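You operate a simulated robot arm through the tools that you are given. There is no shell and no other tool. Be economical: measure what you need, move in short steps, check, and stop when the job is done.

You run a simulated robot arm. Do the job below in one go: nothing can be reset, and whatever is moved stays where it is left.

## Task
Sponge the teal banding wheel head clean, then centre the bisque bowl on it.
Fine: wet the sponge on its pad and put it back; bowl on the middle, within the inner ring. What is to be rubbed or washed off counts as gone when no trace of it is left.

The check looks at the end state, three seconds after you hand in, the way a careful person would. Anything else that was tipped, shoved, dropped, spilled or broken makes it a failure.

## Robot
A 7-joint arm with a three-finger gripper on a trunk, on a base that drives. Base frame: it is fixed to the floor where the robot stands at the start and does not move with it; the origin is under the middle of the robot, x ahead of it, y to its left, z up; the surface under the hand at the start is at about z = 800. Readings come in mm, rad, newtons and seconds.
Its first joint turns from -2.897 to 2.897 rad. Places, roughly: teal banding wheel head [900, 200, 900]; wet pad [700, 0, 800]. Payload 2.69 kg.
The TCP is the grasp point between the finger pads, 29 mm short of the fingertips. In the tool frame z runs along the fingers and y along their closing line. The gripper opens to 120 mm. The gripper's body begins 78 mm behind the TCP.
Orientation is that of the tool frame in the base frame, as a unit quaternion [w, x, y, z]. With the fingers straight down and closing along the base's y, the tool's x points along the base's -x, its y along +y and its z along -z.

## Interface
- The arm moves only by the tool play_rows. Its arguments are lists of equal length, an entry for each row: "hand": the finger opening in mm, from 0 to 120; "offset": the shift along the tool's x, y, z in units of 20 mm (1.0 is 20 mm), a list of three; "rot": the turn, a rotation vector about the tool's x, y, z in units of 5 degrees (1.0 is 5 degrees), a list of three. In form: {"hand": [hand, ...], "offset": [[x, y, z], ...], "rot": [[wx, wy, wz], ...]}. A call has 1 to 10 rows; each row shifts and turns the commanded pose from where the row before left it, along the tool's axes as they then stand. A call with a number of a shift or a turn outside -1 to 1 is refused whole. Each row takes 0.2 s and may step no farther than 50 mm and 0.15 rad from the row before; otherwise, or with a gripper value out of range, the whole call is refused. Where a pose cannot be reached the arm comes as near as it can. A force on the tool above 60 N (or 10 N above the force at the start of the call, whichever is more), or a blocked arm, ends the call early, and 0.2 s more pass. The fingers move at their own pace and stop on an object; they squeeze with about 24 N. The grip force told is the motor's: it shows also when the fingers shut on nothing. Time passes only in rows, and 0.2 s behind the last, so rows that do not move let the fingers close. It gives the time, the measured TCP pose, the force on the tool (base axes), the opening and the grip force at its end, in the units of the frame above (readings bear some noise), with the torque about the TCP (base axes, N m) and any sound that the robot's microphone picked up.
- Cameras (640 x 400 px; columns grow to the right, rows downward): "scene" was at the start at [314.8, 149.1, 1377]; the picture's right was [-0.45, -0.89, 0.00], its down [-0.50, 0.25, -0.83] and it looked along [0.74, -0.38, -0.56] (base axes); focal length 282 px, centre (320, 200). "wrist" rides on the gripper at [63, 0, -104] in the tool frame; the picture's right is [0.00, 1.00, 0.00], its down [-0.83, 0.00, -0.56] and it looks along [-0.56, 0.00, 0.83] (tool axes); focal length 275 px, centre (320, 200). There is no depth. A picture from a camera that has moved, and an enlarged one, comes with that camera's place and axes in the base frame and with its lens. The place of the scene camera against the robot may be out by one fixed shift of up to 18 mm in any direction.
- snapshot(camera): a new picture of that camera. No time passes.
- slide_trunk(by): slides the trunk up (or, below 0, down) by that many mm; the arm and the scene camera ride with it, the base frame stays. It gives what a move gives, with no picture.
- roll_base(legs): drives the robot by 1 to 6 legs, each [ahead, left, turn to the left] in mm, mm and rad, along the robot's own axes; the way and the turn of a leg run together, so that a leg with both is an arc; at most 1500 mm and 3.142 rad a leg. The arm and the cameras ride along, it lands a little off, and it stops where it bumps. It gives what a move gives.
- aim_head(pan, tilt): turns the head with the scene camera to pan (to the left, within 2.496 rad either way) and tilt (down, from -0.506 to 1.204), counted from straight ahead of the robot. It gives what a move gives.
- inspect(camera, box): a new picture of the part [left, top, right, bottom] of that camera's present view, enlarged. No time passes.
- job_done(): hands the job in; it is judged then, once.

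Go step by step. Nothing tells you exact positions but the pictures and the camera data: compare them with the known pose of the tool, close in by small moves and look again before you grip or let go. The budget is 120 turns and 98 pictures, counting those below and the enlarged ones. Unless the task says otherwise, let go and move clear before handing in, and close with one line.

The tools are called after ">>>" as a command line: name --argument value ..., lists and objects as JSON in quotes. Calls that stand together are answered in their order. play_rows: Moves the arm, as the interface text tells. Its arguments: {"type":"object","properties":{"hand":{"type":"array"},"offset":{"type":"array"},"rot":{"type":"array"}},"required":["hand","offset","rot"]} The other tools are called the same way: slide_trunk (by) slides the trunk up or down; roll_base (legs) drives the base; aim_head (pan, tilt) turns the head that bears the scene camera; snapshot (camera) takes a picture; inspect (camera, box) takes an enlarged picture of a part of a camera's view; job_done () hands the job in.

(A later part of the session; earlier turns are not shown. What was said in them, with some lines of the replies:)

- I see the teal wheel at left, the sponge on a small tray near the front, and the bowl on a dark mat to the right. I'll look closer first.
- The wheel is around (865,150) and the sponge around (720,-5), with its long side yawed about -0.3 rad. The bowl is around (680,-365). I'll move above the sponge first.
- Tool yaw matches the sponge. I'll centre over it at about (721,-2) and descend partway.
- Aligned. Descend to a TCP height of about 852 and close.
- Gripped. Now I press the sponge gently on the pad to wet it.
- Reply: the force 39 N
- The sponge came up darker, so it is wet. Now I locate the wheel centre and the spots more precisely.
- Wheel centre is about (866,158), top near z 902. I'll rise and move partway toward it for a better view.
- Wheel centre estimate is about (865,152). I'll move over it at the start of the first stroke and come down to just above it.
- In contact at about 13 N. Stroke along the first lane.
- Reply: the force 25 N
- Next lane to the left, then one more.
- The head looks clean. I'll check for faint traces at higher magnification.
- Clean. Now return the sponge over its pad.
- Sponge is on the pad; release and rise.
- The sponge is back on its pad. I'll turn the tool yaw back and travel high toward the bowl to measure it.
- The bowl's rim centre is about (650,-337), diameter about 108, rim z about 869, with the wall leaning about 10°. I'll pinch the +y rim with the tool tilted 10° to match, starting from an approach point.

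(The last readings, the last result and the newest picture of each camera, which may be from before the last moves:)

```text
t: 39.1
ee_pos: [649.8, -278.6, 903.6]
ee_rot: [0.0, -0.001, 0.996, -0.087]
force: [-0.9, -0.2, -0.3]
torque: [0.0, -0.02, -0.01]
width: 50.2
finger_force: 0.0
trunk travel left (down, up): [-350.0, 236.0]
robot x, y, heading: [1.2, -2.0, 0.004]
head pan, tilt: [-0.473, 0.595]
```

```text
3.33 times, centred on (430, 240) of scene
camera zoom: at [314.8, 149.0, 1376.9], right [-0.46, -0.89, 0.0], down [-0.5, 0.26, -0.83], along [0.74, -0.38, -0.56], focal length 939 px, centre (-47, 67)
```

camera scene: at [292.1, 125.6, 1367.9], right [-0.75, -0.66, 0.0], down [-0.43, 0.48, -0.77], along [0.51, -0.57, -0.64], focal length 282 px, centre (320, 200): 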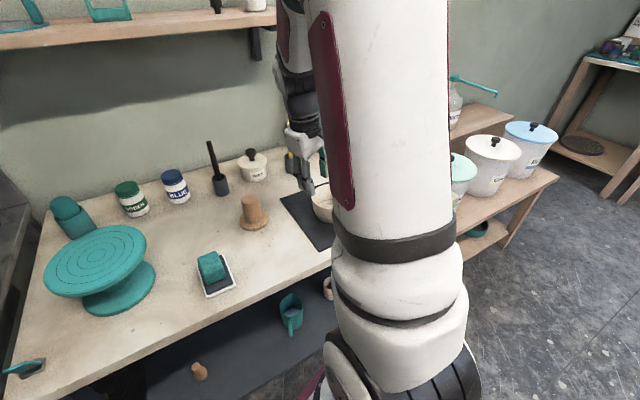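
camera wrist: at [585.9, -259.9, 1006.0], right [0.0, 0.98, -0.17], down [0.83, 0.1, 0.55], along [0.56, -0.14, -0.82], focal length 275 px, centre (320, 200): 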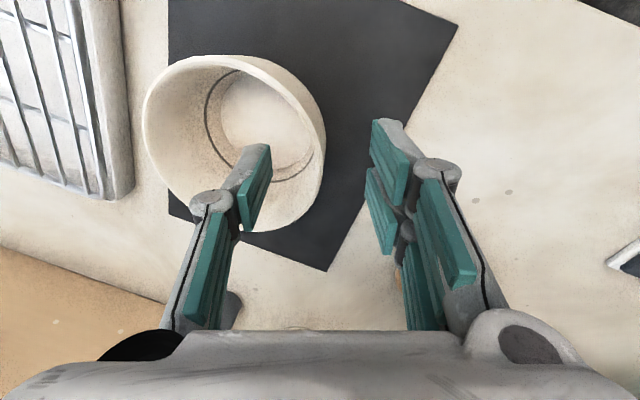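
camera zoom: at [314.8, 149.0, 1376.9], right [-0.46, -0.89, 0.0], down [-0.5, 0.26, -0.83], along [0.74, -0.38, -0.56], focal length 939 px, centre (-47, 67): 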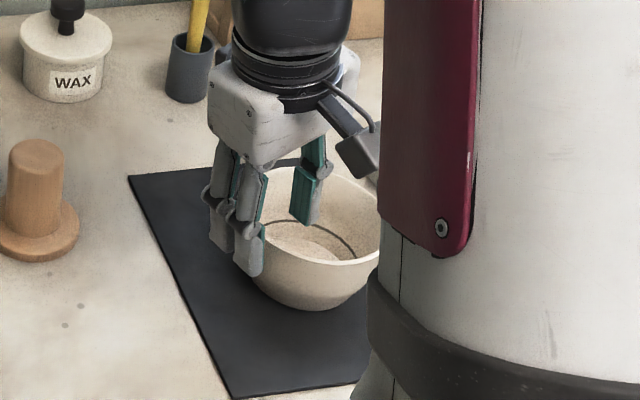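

The fingers straddle the rim well. Descend about 30 mm and close.

>>> play_rows --hand '[50, 50, 50, 50, 30, 15, 0, 0, 0]' --offset '[[0, 0, 0.8], [0, 0, 0.5], [0, 0, 0.3], [0, 0, 0], [0, 0, 0], [0, 0, 0], [0, 0, 0], [0, 0, 0], [0, 0, 0]]' --rot '[[0, 0, 0], [0, 0, 0], [0, 0, 0], [0, 0, 0], [0, 0, 0], [0, 0, 0], [0, 0, 0], [0, 0, 0], [0, 0, 0]]'

>>> snapshot --camera "wrist"

>>> inspect --camera "scene" --box '[370, 180, 490, 300]'

```text
t: 41.1
ee_pos: [648.3, -284.8, 870.3]
ee_rot: [0.0, 0.0, 0.996, -0.088]
force: [0.7, -1.9, 2.2]
torque: [-0.12, 0.07, 0.09]
width: 6.2
finger_force: 24.2
trunk travel left (down, up): [-350.0, 236.0]
robot x, y, heading: [3.0, -1.2, -0.003]
head pan, tilt: [-0.473, 0.595]
```

```text
61 pictures are left
camera wrist: at [585.3, -266.9, 973.1], right [0.0, 0.98, -0.17], down [0.83, 0.1, 0.55], along [0.56, -0.14, -0.82], focal length 275 px, centre (320, 200)
```

wrist: 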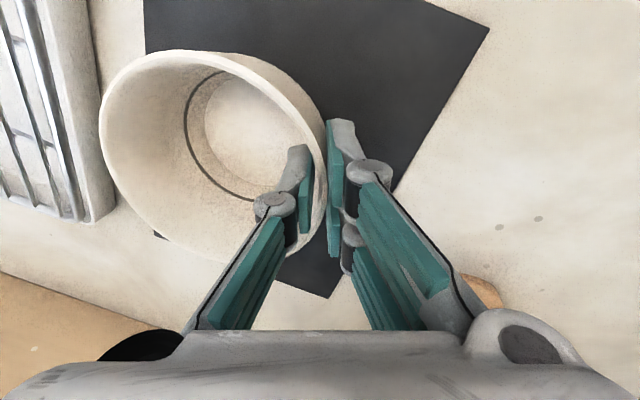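

```text
3.33 times, centred on (430, 240) of scene
camera zoom: at [314.7, 149.0, 1377.0], right [-0.46, -0.89, 0.0], down [-0.5, 0.26, -0.83], along [0.74, -0.38, -0.56], focal length 939 px, centre (-47, 67)
```

zoom: 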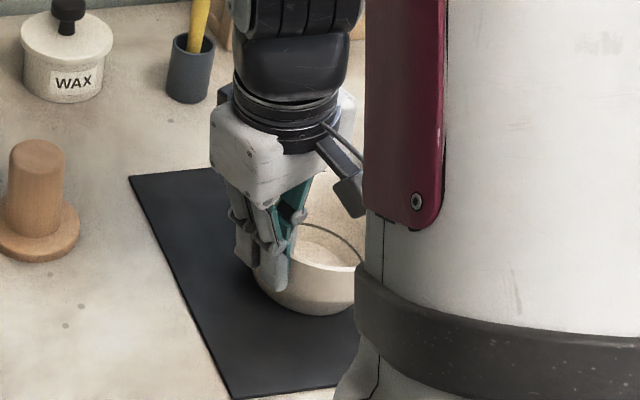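

Gripped the rim (6 mm wall). Lift straight up a little and check the bowl stays level.

>>> play_rows --hand '[0, 0, 0, 0, 0]' --offset '[[0, -0.043, -0.246], [0, -0.087, -0.49], [0, -0.174, -0.985], [0, -0.174, -0.985], [0, 0, 0]]' --rot '[[0, 0, 0], [0, 0, 0], [0, 0, 0], [0, 0, 0], [0, 0, 0]]'

>>> snapshot --camera "wrist"

>>> inspect --camera "scene" --box '[370, 180, 490, 300]'

```text
t: 42.3
ee_pos: [649.4, -285.8, 925.8]
ee_rot: [0.001, 0.0, 0.996, -0.087]
force: [-0.3, -0.3, -2.0]
torque: [0.1, 0.03, 0.02]
width: 6.2
finger_force: 24.3
trunk travel left (down, up): [-350.0, 236.0]
robot x, y, heading: [-0.9, -2.1, -0.005]
head pan, tilt: [-0.473, 0.595]
```

```text
59 pictures are left
camera wrist: at [586.1, -267.3, 1026.9], right [0.0, 0.98, -0.17], down [0.83, 0.1, 0.55], along [0.56, -0.14, -0.82], focal length 275 px, centre (320, 200)
```

wrist: 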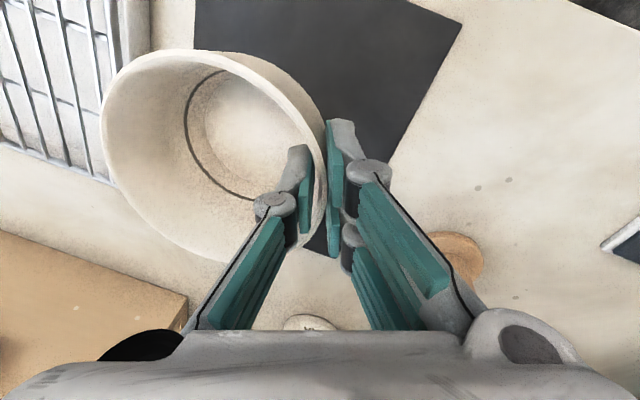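

```text
3.33 times, centred on (430, 240) of scene
camera zoom: at [314.9, 149.0, 1376.9], right [-0.46, -0.89, 0.0], down [-0.5, 0.26, -0.83], along [0.74, -0.38, -0.56], focal length 939 px, centre (-47, 67)
```

zoom: 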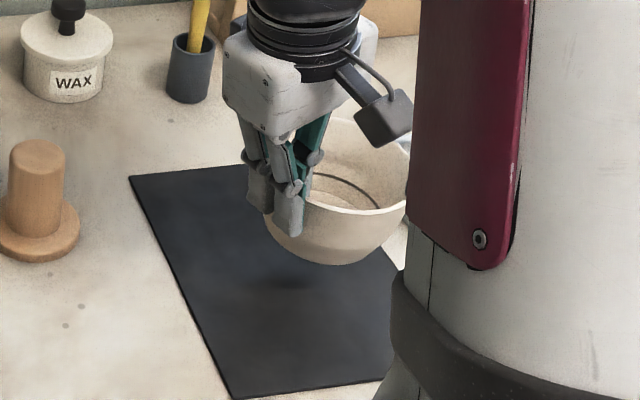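

The bowl is held level. Rise and carry it toward the wheel.

>>> play_rows --hand '[0, 0, 0, 0, 0, 0, 0, 0, 0, 0]' --offset '[[0, -0.174, -0.985], [0, -0.174, -0.985], [0, -0.174, -0.985], [0, -0.174, -0.985], [0, -0.174, -0.985], [0, -0.174, -0.985], [-0.2, 0.5, -0.09], [-0.4, 0.985, -0.174], [-0.4, 0.985, -0.174], [-0.4, 0.985, -0.174]]' --rot '[[0, 0, 0], [0, 0, 0], [0, 0, 0], [0, 0, 0], [0, 0, 0], [0, 0, 0], [0, 0, 0], [0, 0, 0], [0, 0, 0], [0, 0, 0]]'

>>> play_rows --hand '[0, 0, 0, 0, 0, 0, 0, 0, 0, 0]' --offset '[[-0.4, 0.985, -0.174], [-0.4, 0.985, -0.174], [-0.4, 0.985, -0.174], [-0.4, 0.985, -0.174], [-0.4, 0.985, -0.174], [-0.4, 0.985, -0.174], [-0.4, 0.985, -0.174], [-0.4, 0.985, -0.174], [-0.4, 0.985, -0.174], [-0.4, 0.985, -0.174]]' --rot '[[0, 0, 0], [0, 0, 0], [0, 0, 0], [0, 0, 0], [0, 0, 0], [0, 0, 0], [0, 0, 0], [0, 0, 0], [0, 0, 0], [0, 0, 0]]'

>>> snapshot --camera "wrist"

>>> snapshot --camera "scene"

```text
t: 44.5
ee_pos: [678.8, -215.6, 1045.5]
ee_rot: [0.0, 0.001, 0.996, -0.087]
force: [0.3, -0.5, -1.9]
torque: [0.14, 0.03, -0.01]
width: 6.0
finger_force: 24.3
trunk travel left (down, up): [-350.0, 236.0]
robot x, y, heading: [1.4, 0.2, 0.002]
head pan, tilt: [-0.473, 0.595]
```

```text
t: 46.7
ee_pos: [759.9, -14.7, 1045.6]
ee_rot: [0.0, 0.0, 0.996, -0.087]
force: [0.5, 0.2, -1.7]
torque: [0.14, 0.03, -0.01]
width: 5.9
finger_force: 23.5
trunk travel left (down, up): [-350.0, 236.0]
robot x, y, heading: [0.6, -1.3, 0.003]
head pan, tilt: [-0.473, 0.595]
```

```text
57 pictures are left
camera wrist: at [696.3, 3.8, 1148.1], right [0.0, 0.98, -0.17], down [0.83, 0.1, 0.55], along [0.56, -0.14, -0.82], focal length 275 px, centre (320, 200)
```

wrist: 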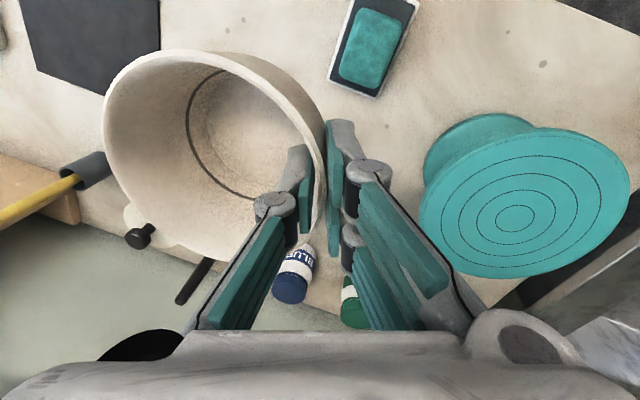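

```text
56 pictures are left
camera scene: at [314.8, 148.8, 1377.0], right [-0.46, -0.89, 0.0], down [-0.5, 0.26, -0.83], along [0.74, -0.38, -0.56], focal length 282 px, centre (320, 200)
```

scene: 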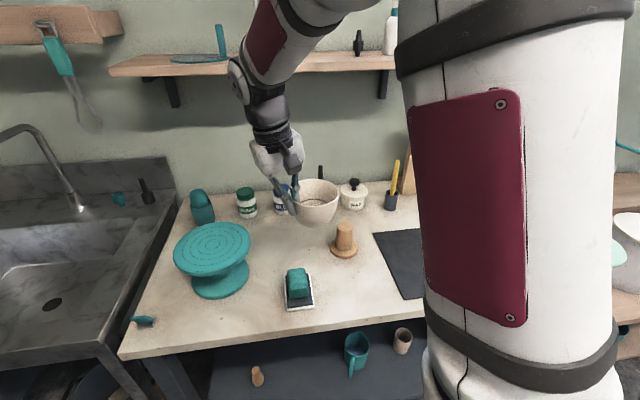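

Wheel centre from this view is (859,152.5); the bowl centre sits at about (+1.5,-51) from the TCP. Continue above the wheel.

>>> play_rows --hand '[0, 0, 0, 0, 0, 0, 0, 0, 0, 0]' --offset '[[-0.44, 0.985, -0.174], [-0.44, 0.985, -0.174], [-0.44, 0.985, -0.174], [-0.44, 0.985, -0.174], [-0.44, 0.985, -0.174], [-0.44, 0.985, -0.174], [-0.44, 0.985, -0.174], [-0.44, 0.985, -0.174], [-0.44, 0.985, -0.174], [-0.44, 0.985, -0.174]]' --rot '[[0, 0, 0], [0, 0, 0], [0, 0, 0], [0, 0, 0], [0, 0, 0], [0, 0, 0], [0, 0, 0], [0, 0, 0], [0, 0, 0], [0, 0, 0]]'

>>> play_rows --hand '[0, 0, 0, 0]' --offset '[[-0.44, 0.87, -0.154], [0, 0.174, 0.985], [0, 0.174, 0.985], [0, 0, 0]]' --rot '[[0, 0, 0], [0, 0, 0], [0, 0, 0], [0, 0, 0]]'

>>> inspect --camera "scene" --box '[150, 180, 290, 310]'

>>> snapshot --camera "wrist"

```text
t: 48.9
ee_pos: [847.2, 185.4, 1047.5]
ee_rot: [0.0, 0.0, 0.996, -0.087]
force: [-0.5, -1.0, -2.0]
torque: [0.09, -0.04, -0.04]
width: 6.0
finger_force: 24.3
trunk travel left (down, up): [-350.0, 236.0]
robot x, y, heading: [-2.1, -4.5, 0.001]
head pan, tilt: [-0.473, 0.595]
```

```text
t: 49.9
ee_pos: [855.5, 201.6, 1006.2]
ee_rot: [0.0, 0.0, 0.996, -0.086]
force: [-0.1, 0.3, -2.4]
torque: [0.05, 0.01, 0.0]
width: 6.0
finger_force: 23.7
trunk travel left (down, up): [-350.0, 236.0]
robot x, y, heading: [2.0, 2.6, -0.001]
head pan, tilt: [-0.473, 0.595]
```

```text
3.08 times, centred on (220, 245) of scene
camera zoom: at [314.8, 149.1, 1376.9], right [-0.46, -0.89, 0.0], down [-0.5, 0.26, -0.83], along [0.74, -0.38, -0.56], focal length 867 px, centre (628, 62)
```

zoom: 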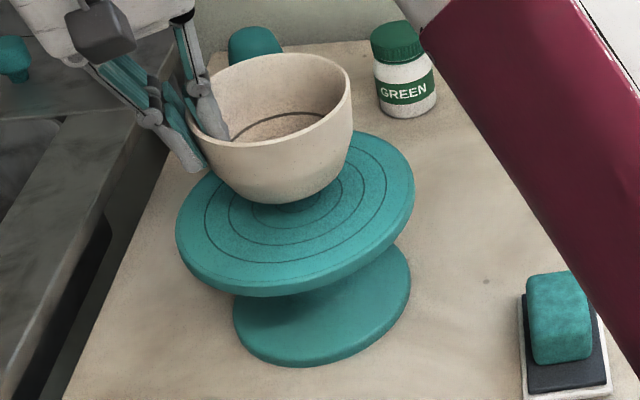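

```text
54 pictures are left
camera wrist: at [792.0, 219.4, 1107.3], right [0.0, 0.98, -0.17], down [0.83, 0.1, 0.55], along [0.56, -0.14, -0.82], focal length 275 px, centre (320, 200)
```

wrist: 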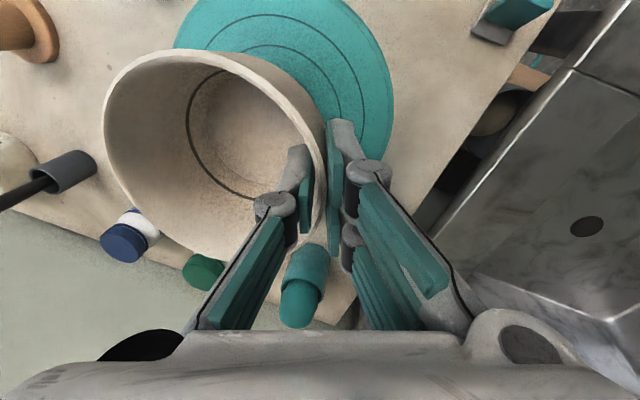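

Descend to about 8 mm above the surface and look.

>>> play_rows --hand '[0, 0, 0]' --offset '[[-0.1, 0.174, 0.985], [0, 0.05, 0], [0, 0, 0]]' --rot '[[0, 0, 0], [0, 0, 0], [0, 0, 0]]'

>>> inspect --camera "scene" --box '[165, 205, 260, 285]'

```text
t: 50.7
ee_pos: [856.7, 202.4, 987.6]
ee_rot: [0.0, 0.0, 0.996, -0.087]
force: [0.2, 0.8, -1.5]
torque: [0.08, 0.0, -0.02]
width: 5.8
finger_force: 23.9
trunk travel left (down, up): [-350.0, 236.0]
robot x, y, heading: [-2.9, -0.9, -0.003]
head pan, tilt: [-0.473, 0.595]
```

```text
5.00 times, centred on (212, 245) of scene
camera zoom: at [314.9, 149.1, 1376.9], right [-0.46, -0.89, 0.0], down [-0.5, 0.26, -0.83], along [0.74, -0.38, -0.56], focal length 1409 px, centre (858, -25)
```

zoom: 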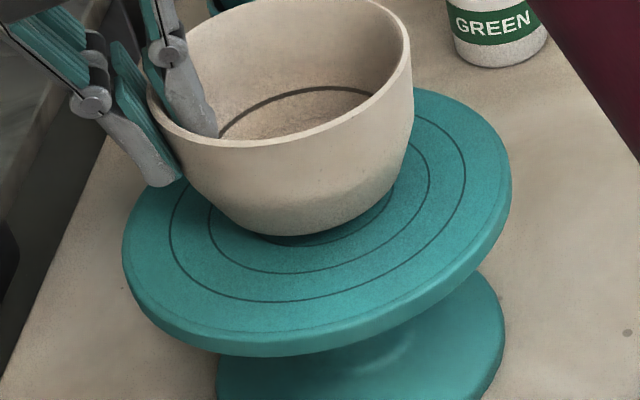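

>>> play_rows --hand '[0, 0, 0, 0]' --offset '[[0, 0.035, 0.197], [0, 0.026, 0.148], [0, 0.017, 0.0985], [0, 0, 0]]' --rot '[[0, 0, 0], [0, 0, 0], [0, 0, 0], [0, 0, 0]]'

>>> inspect --camera "scene" --box '[165, 205, 260, 285]'

```text
t: 51.7
ee_pos: [857.0, 203.1, 979.0]
ee_rot: [0.0, 0.001, 0.996, -0.087]
force: [0.1, 0.1, -2.3]
torque: [0.09, 0.0, 0.01]
width: 6.1
finger_force: 24.3
trunk travel left (down, up): [-350.0, 236.0]
robot x, y, heading: [-2.2, 0.4, -0.002]
head pan, tilt: [-0.473, 0.595]
```

```text
5.00 times, centred on (212, 245) of scene
camera zoom: at [314.9, 149.1, 1376.9], right [-0.46, -0.89, 0.0], down [-0.5, 0.26, -0.83], along [0.74, -0.38, -0.56], focal length 1409 px, centre (858, -25)
```

zoom: 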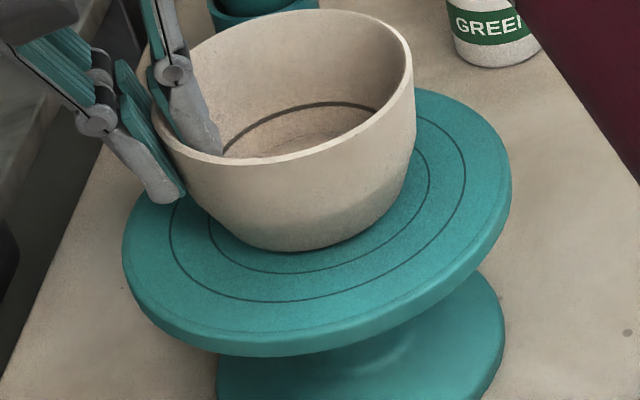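

The bowl is centred to within about 2 mm by projection. Lower to contact in small steps.

>>> play_rows --hand '[0, 0, 0]' --offset '[[0.06, -0.05, 0.0985], [0, 0.017, 0.0985], [0, 0, 0]]' --rot '[[0, 0, 0], [0, 0, 0], [0, 0, 0]]'

```text
t: 52.5
ee_pos: [854.6, 202.7, 976.8]
ee_rot: [0.002, -0.001, 0.996, -0.086]
force: [-1.4, 6.5, 20.4]
torque: [0.01, 0.54, -0.11]
width: 5.9
finger_force: 24.1
trunk travel left (down, up): [-350.0, 236.0]
robot x, y, heading: [-0.3, 1.9, 0.005]
head pan, tilt: [-0.473, 0.595]
```

>>> play_rows --hand '[0, 0]' --offset '[[0, -0.012, -0.07], [0, 0, 0]]' --rot '[[0, 0, 0], [0, 0, 0]]'

>>> inspect --camera "scene" --box '[165, 205, 260, 285]'

```text
t: 53.1
ee_pos: [855.8, 200.6, 977.4]
ee_rot: [0.001, 0.0, 0.996, -0.087]
force: [0.4, 6.4, 16.4]
torque: [0.11, -0.04, -0.02]
width: 6.0
finger_force: 24.3
trunk travel left (down, up): [-350.0, 236.0]
robot x, y, heading: [-1.4, 3.6, -0.003]
head pan, tilt: [-0.473, 0.595]
```

```text
5.00 times, centred on (212, 245) of scene
camera zoom: at [314.2, 149.2, 1377.1], right [-0.46, -0.89, 0.0], down [-0.5, 0.26, -0.83], along [0.74, -0.38, -0.56], focal length 1409 px, centre (858, -25)
```

zoom: 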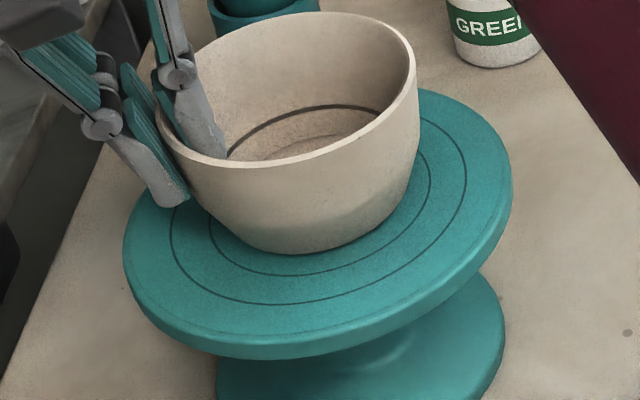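

Seated. Open gently and back out along the finger axis.

>>> play_rows --hand '[8, 12, 20, 32, 40, 40]' --offset '[[0, 0, 0], [0, 0, 0], [0, 0, 0], [0, 0, 0], [0, 0, 0], [0, 0, 0]]' --rot '[[0, 0, 0], [0, 0, 0], [0, 0, 0], [0, 0, 0], [0, 0, 0], [0, 0, 0]]'

>>> play_rows --hand '[40, 40, 40, 40, 40, 40, 40]' --offset '[[0, 0, -0.5], [0, 0, -0.8], [0, 0, -1], [0, 0, -1], [0, 0, -1], [0, 0, -1], [0, 0, -1]]' --rot '[[0, 0, 0], [0, 0, 0], [0, 0, 0], [0, 0, 0], [0, 0, 0], [0, 0, 0], [0, 0, 0]]'

>>> inspect --camera "scene" --box '[165, 205, 260, 285]'

>>> snapshot --camera "wrist"

```text
t: 54.5
ee_pos: [856.8, 201.5, 975.4]
ee_rot: [-0.001, -0.001, 0.996, -0.087]
force: [0.0, 0.3, 0.1]
torque: [-0.03, 0.0, 0.02]
width: 40.0
finger_force: 0.1
trunk travel left (down, up): [-350.0, 236.0]
robot x, y, heading: [-0.2, 4.5, -0.0]
head pan, tilt: [-0.473, 0.595]
```

```text
t: 56.1
ee_pos: [857.1, 224.0, 1099.4]
ee_rot: [0.0, -0.001, 0.996, -0.087]
force: [0.2, 0.4, -0.1]
torque: [-0.01, 0.01, 0.0]
width: 40.1
finger_force: 0.0
trunk travel left (down, up): [-350.0, 236.0]
robot x, y, heading: [-2.0, -1.9, 0.003]
head pan, tilt: [-0.473, 0.595]
```

```text
5.00 times, centred on (212, 245) of scene
camera zoom: at [314.9, 149.1, 1376.9], right [-0.46, -0.89, 0.0], down [-0.5, 0.26, -0.83], along [0.74, -0.38, -0.56], focal length 1409 px, centre (858, -25)
```

zoom: 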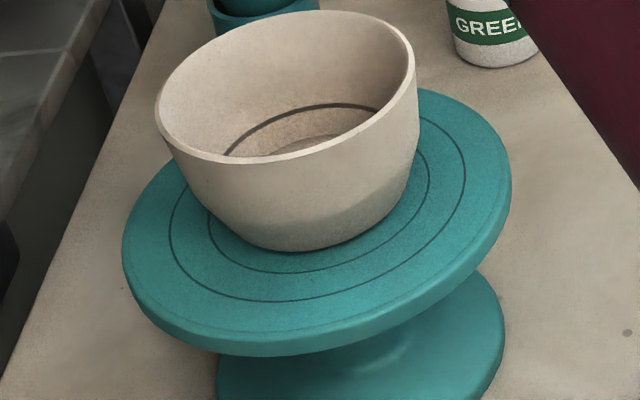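

```text
49 pictures are left
camera wrist: at [794.2, 242.6, 1202.1], right [0.0, 0.98, -0.17], down [0.83, 0.1, 0.55], along [0.56, -0.14, -0.82], focal length 275 px, centre (320, 200)
```

wrist: 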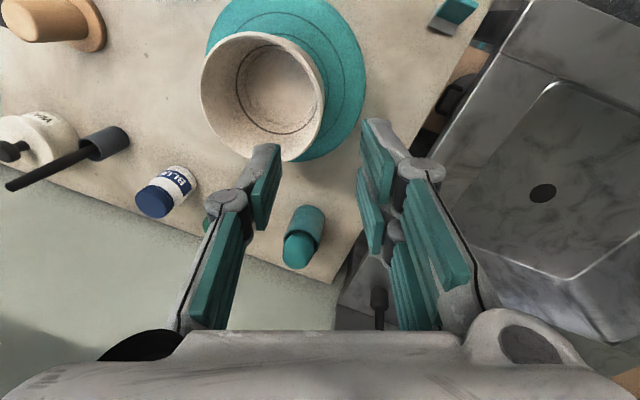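

From the wrist view the bowl centre is (857,152.5) against the wheel centre (859,152.5), so it is well within the inner ring. I'll move clear and take a last look.

>>> play_rows --hand '[40, 40, 40, 40, 40, 40]' --offset '[[0, 0, -1], [0, 0, -1], [0.5, -1, -1], [1, -1, -1], [1, -1, 0], [1, -1, 0]]' --rot '[[0, 0, 0], [0, 0, 0], [0, 0, 0], [0, 0, 0], [0, 0, 0], [0, 0, 0]]'

>>> snapshot --camera "scene"

>>> snapshot --camera "wrist"

```text
t: 57.5
ee_pos: [783.7, 161.4, 1190.3]
ee_rot: [0.0, 0.0, 0.996, -0.087]
force: [0.2, 0.5, -0.4]
torque: [-0.02, 0.02, -0.01]
width: 39.9
finger_force: 0.0
trunk travel left (down, up): [-350.0, 236.0]
robot x, y, heading: [-3.0, 2.2, -0.003]
head pan, tilt: [-0.473, 0.595]
```

```text
48 pictures are left
camera scene: at [315.1, 149.4, 1376.9], right [-0.46, -0.89, 0.0], down [-0.5, 0.26, -0.83], along [0.74, -0.38, -0.56], focal length 282 px, centre (320, 200)
```

scene: 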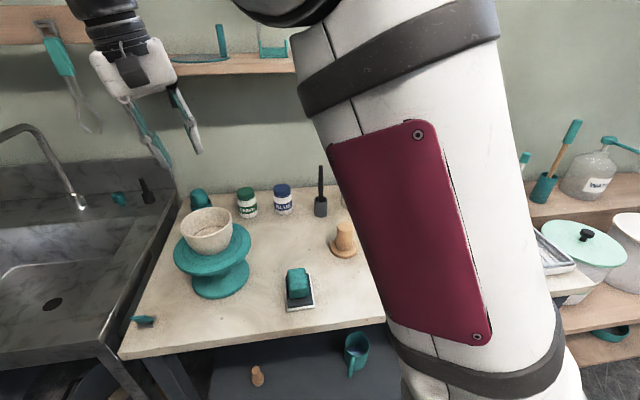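

```text
47 pictures are left
camera wrist: at [721.4, 179.8, 1293.3], right [-0.01, 0.98, -0.17], down [0.83, 0.1, 0.55], along [0.56, -0.14, -0.82], focal length 275 px, centre (320, 200)
```

wrist: 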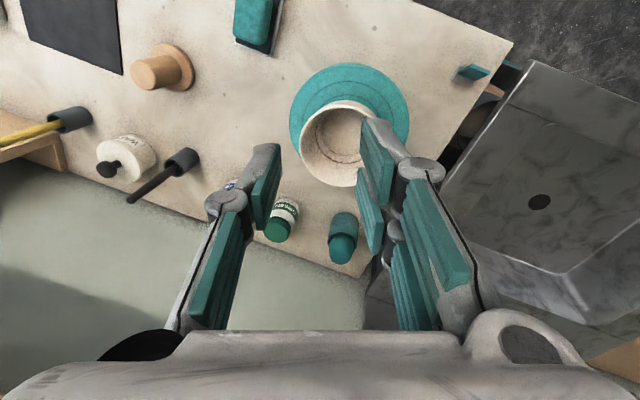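

The head is clean, the bowl sits in the middle of the wheel, the sponge is on its pad and nothing else moved. Handing in.

>>> job_done

```text
The job is handed in.
```

I sponged the wheel head clean with no trace visible up close, put the wetted sponge back on its pad, and set the bowl about 2 mm off the wheel's centre, as measured from the camera views.
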